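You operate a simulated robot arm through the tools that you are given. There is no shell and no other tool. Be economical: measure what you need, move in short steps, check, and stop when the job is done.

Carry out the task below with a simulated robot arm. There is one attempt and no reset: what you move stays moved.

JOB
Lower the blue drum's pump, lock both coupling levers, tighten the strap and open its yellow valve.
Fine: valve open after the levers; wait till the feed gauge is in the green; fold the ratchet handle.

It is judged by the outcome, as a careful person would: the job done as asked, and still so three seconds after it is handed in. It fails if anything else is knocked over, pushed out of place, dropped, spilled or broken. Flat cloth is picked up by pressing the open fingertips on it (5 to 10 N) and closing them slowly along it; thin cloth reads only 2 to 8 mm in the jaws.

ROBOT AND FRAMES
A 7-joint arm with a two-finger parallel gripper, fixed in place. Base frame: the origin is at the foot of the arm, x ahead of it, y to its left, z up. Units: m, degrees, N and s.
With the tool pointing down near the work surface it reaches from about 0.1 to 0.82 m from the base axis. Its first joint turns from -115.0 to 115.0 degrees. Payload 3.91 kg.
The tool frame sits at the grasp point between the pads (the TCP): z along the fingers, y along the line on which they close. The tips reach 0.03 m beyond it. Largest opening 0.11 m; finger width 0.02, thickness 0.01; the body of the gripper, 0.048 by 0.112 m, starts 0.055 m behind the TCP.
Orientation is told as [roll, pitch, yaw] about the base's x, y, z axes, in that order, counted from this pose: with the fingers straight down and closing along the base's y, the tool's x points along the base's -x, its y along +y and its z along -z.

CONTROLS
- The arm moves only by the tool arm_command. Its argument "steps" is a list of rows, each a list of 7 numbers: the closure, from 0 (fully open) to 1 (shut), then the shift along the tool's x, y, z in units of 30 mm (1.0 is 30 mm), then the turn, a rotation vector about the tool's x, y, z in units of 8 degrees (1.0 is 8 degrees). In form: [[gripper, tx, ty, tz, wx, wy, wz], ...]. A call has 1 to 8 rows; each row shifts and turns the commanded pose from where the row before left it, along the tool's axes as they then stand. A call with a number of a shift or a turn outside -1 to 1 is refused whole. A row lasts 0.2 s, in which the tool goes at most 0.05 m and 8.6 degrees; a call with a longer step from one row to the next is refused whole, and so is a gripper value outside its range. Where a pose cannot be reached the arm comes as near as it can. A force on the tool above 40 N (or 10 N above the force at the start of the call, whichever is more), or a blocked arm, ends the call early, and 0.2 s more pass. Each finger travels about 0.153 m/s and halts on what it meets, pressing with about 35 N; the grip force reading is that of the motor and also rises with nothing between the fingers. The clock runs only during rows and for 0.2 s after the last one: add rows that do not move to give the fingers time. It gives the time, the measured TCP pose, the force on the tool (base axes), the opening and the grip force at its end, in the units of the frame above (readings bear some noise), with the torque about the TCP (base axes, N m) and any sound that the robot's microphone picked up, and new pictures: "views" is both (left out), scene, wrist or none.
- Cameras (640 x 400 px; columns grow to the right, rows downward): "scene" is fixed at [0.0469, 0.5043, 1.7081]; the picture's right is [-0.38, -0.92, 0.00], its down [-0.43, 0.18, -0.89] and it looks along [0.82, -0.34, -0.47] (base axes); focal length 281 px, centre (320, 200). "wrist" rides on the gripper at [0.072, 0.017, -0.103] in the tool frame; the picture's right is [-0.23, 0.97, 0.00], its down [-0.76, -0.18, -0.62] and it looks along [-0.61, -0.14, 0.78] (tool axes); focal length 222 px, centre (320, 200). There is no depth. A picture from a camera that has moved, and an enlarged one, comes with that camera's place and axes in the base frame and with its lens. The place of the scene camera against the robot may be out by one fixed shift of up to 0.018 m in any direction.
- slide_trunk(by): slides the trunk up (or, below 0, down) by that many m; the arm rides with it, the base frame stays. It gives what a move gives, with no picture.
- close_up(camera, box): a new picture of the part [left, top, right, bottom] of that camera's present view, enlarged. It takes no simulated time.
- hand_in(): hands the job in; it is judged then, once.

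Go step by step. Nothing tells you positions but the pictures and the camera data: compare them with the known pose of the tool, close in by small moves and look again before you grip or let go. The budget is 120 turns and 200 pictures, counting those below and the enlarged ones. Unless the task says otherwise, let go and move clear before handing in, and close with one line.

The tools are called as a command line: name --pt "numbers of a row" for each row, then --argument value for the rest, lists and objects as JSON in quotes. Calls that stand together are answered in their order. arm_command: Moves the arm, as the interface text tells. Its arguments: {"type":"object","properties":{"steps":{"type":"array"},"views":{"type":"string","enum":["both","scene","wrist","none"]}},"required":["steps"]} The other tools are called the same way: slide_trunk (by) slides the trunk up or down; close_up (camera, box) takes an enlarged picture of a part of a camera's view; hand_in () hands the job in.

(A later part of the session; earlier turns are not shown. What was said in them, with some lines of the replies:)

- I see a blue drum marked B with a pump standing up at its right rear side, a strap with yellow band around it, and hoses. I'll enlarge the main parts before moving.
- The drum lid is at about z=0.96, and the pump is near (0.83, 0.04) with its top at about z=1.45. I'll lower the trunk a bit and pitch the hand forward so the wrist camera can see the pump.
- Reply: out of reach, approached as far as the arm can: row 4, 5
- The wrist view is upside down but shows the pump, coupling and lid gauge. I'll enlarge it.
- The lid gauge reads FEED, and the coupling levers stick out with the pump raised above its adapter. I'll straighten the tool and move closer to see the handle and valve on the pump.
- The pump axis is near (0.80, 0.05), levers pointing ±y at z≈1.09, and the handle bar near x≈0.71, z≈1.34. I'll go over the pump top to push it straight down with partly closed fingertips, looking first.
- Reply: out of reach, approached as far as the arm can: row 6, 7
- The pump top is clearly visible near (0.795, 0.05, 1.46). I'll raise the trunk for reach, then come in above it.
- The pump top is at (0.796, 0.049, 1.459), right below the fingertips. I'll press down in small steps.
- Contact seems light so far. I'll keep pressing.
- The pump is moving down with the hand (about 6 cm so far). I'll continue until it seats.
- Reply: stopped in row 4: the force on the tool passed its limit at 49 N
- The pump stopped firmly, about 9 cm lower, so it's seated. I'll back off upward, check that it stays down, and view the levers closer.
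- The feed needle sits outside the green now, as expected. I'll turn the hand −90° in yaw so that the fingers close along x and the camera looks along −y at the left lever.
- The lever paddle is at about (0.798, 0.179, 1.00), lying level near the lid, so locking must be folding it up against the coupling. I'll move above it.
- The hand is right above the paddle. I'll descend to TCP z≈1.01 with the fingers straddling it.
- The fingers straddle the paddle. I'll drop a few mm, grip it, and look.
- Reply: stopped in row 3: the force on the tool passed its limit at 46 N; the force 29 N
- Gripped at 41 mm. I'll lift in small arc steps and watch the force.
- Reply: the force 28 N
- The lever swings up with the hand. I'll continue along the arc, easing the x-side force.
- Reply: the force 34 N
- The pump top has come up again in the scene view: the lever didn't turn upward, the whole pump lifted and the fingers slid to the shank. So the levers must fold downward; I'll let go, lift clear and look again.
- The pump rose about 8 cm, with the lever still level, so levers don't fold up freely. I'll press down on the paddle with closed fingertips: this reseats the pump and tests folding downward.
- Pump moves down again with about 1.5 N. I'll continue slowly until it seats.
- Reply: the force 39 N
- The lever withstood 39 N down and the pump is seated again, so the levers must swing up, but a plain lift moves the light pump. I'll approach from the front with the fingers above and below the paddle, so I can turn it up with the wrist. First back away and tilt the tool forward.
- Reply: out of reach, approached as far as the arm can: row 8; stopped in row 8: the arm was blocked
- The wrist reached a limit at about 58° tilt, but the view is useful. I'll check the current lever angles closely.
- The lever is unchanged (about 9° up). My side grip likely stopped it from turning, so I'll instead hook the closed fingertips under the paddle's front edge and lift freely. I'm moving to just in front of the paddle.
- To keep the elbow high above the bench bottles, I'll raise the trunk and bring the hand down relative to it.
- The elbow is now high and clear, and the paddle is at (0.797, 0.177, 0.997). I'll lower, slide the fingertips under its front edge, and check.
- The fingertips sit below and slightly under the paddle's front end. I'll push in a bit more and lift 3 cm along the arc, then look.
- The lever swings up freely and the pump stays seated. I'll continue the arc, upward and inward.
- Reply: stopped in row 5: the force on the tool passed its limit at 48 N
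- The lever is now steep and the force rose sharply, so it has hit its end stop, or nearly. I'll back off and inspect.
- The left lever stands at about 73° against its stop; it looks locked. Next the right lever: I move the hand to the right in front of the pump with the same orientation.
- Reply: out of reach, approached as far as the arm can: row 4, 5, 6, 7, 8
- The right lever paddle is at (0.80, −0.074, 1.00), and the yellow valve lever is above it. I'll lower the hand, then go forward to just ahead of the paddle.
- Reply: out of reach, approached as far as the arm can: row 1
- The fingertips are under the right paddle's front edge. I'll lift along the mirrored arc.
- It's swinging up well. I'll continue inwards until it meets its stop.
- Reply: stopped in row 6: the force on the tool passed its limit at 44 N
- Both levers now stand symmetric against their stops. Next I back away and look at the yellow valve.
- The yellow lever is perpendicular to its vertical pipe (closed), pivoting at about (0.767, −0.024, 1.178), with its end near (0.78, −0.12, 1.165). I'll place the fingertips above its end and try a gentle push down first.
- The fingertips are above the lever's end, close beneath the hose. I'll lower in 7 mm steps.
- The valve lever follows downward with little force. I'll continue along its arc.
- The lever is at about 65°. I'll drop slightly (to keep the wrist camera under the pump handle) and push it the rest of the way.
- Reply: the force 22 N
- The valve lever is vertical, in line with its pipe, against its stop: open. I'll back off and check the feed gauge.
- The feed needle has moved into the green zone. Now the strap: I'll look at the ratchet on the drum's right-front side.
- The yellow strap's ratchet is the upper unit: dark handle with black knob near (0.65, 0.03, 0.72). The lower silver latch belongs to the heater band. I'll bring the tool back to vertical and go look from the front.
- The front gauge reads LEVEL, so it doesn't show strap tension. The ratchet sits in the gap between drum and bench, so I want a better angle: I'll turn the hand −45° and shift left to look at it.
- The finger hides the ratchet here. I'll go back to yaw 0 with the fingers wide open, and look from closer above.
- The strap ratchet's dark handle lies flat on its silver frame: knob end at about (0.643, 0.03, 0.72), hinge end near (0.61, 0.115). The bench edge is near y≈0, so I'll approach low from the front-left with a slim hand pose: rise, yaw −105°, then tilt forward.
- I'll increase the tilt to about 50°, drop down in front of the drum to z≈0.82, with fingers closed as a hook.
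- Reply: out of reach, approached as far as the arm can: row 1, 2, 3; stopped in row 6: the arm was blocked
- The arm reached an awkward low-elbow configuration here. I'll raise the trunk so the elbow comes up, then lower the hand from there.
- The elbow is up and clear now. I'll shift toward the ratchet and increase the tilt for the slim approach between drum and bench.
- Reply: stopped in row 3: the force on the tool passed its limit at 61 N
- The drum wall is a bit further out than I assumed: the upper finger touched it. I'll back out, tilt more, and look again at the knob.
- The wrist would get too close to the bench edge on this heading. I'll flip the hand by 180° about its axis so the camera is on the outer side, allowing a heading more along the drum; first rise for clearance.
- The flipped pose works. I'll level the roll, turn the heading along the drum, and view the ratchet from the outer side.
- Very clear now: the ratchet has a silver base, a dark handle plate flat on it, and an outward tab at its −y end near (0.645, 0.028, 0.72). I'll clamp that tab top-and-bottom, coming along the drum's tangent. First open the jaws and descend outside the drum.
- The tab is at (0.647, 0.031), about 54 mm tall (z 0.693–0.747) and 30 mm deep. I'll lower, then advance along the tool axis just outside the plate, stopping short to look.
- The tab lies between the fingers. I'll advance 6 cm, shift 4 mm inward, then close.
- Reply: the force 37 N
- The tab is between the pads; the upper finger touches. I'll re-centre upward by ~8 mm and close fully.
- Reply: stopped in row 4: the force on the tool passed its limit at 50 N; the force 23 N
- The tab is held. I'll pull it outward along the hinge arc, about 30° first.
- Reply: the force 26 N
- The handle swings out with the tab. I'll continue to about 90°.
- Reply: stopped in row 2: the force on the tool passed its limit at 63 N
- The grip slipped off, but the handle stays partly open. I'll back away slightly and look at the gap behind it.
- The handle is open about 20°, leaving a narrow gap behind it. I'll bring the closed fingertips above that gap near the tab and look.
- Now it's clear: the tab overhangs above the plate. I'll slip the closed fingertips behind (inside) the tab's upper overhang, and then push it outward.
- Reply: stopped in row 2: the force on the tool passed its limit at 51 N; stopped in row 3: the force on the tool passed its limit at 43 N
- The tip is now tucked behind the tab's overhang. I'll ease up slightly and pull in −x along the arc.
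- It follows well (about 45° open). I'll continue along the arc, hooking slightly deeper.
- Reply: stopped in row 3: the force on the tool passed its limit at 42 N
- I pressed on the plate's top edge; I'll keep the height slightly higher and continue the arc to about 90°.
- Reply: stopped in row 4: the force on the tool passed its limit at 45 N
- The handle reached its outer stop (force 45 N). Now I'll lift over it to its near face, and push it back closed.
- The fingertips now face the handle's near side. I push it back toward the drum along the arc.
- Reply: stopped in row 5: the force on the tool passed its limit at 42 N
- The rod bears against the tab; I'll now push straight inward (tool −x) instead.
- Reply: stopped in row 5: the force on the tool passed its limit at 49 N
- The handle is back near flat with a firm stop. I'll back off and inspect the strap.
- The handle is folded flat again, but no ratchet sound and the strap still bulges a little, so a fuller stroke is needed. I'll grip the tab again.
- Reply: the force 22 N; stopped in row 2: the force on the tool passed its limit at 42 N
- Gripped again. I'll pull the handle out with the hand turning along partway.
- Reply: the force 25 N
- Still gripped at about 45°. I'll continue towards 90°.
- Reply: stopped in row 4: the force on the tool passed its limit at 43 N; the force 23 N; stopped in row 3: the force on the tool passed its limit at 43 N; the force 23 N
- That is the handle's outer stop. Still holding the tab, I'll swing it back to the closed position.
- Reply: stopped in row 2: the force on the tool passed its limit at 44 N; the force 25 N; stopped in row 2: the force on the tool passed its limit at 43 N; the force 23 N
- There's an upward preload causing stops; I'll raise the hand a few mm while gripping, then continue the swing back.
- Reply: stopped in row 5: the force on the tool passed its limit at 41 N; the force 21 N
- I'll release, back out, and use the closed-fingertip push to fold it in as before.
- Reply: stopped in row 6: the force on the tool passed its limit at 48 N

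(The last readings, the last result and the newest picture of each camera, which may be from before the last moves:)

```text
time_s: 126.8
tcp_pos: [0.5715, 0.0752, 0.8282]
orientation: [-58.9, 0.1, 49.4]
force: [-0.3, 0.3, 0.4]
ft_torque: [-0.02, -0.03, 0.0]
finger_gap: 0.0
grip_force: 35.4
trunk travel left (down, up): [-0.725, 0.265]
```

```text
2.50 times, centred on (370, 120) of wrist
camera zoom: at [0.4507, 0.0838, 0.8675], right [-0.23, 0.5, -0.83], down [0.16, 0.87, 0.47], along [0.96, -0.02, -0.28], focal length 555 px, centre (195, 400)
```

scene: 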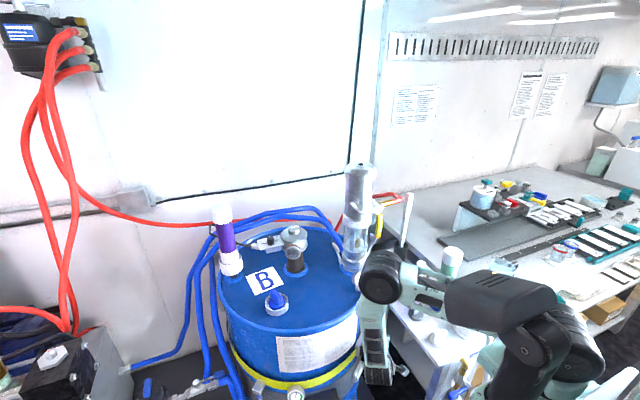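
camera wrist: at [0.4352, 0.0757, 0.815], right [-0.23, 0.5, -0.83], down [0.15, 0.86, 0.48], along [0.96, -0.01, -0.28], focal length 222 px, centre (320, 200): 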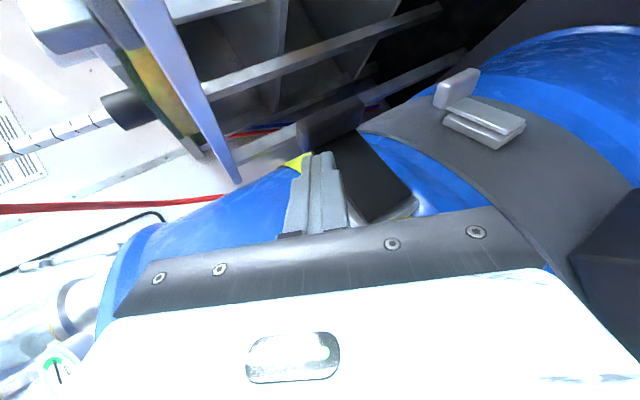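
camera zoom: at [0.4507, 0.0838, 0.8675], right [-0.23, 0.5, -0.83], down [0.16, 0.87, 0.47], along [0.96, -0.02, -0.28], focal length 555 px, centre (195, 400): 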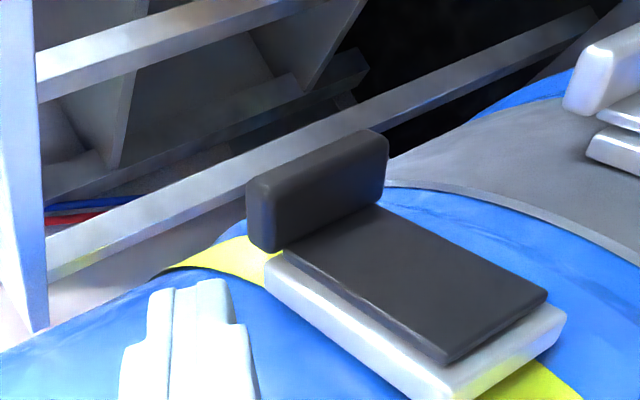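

The strap's dark slack gap is gone on this side. I'll check the front of the strap in the scene view against the earlier picture.

close_up --camera "scene" --box '[240, 320, 400, 400]'

```text
4.00 times, centred on (320, 360) of scene
camera zoom: at [0.0469, 0.5043, 1.7081], right [-0.38, -0.92, 0.0], down [-0.43, 0.18, -0.89], along [0.82, -0.34, -0.47], focal length 1123 px, centre (320, -440)
```

zoom: 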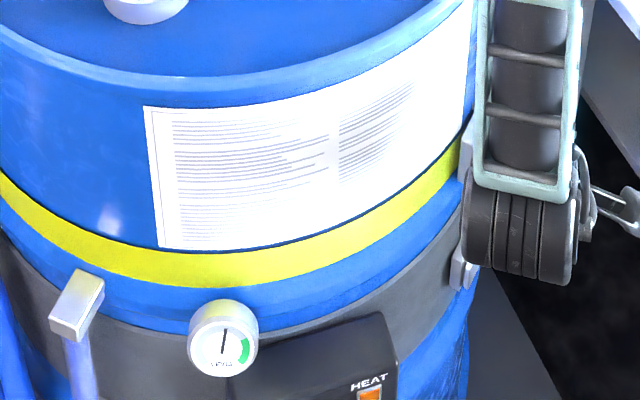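

The strap now sits flush around the drum and the ratchet handle is folded flat. I'll rise clear and check everything once more.

arm_command --pt "1 0 -0.83 -0.54 0 0 0" --pt "1 0 -0.83 -0.54 0 0 0" --pt "1 0 -0.83 -0.54 0 0 0" --pt "1 0 -0.83 -0.54 0 0 0" --pt "1 0 -0.83 -0.54 0 0 0" --pt "1 0 -0.83 -0.54 0 0 0" --pt "1 0 -0.6 -0.8 0 0 0" --pt "1 0 -0.6 -0.8 0 0 0" --views "scene"

close_up --camera "scene" --box '[310, 160, 410, 300]'

close_up --camera "scene" --box '[300, 300, 420, 400]'

```text
time_s: 128.6
tcp_pos: [0.5511, 0.0951, 1.0599]
orientation: [-58.9, 0.1, 49.4]
force: [-0.4, 0.8, -0.8]
ft_torque: [-0.01, -0.01, 0.02]
finger_gap: 0.0
grip_force: 35.2
trunk travel left (down, up): [-0.725, 0.265]
```

scene: 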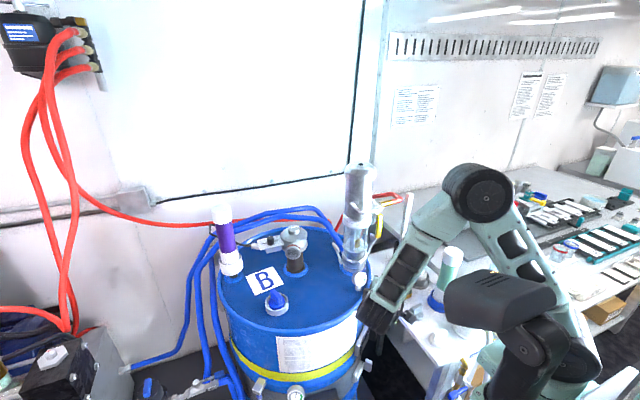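

```text
2.86 times, centred on (360, 230) of scene
camera zoom: at [0.0469, 0.5043, 1.7081], right [-0.38, -0.92, 0.0], down [-0.43, 0.18, -0.89], along [0.82, -0.34, -0.47], focal length 802 px, centre (206, 114)
```

zoom: 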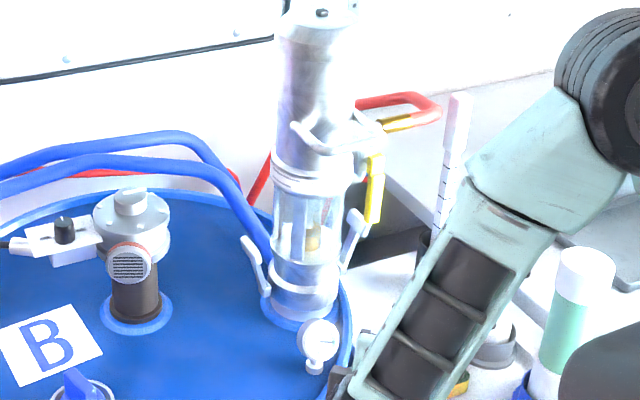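

```text
4.00 times, centred on (360, 350) of scene
camera zoom: at [0.0469, 0.5043, 1.7081], right [-0.38, -0.92, 0.0], down [-0.43, 0.18, -0.89], along [0.82, -0.34, -0.47], focal length 1123 px, centre (160, -400)
```

zoom: 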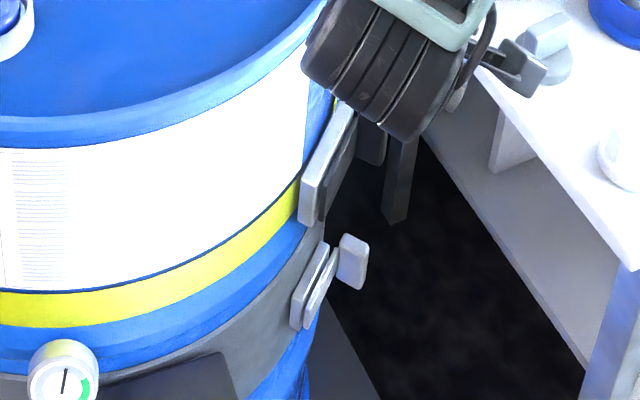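

Levers are up, the valve is open, the feed gauge was in the green, the strap is flush and its handle flat. Moving the arm clear and handing in.

slide_trunk --by 0.2

close_up --camera "scene" --box '[220, 200, 440, 400]'

```text
time_s: 130.7
tcp_pos: [0.5511, 0.0965, 1.2593]
orientation: [-58.9, 0.0, 49.5]
force: [0.0, -0.1, 0.5]
ft_torque: [0.02, 0.01, 0.02]
finger_gap: 0.0001
grip_force: 34.6
trunk travel left (down, up): [-0.925, 0.065]
```

```text
2.00 times, centred on (330, 300) of scene
camera zoom: at [0.0469, 0.5043, 1.7081], right [-0.38, -0.92, 0.0], down [-0.43, 0.18, -0.89], along [0.82, -0.34, -0.47], focal length 562 px, centre (300, 0)
```

zoom: 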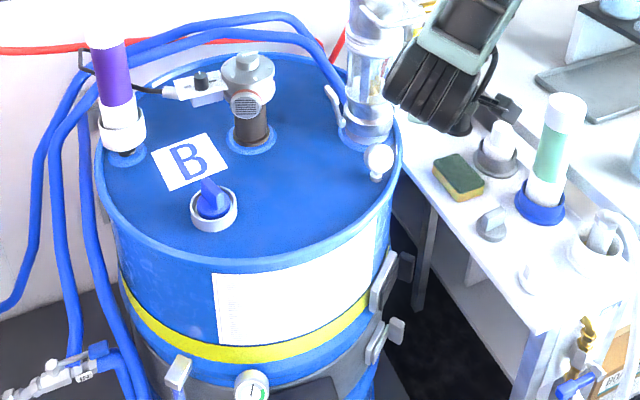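

Everything stands where it was, and the arm is clear of the drum and bench. Handing in.

hand_in

```text
The job is handed in.
```

I've handed the job in: drum B's pump is lowered, both coupling levers are locked up, and its yellow valve was opened after that. The feed gauge is in the green, the strap is tight with its ratchet handle folded flat, and nothing else was moved.
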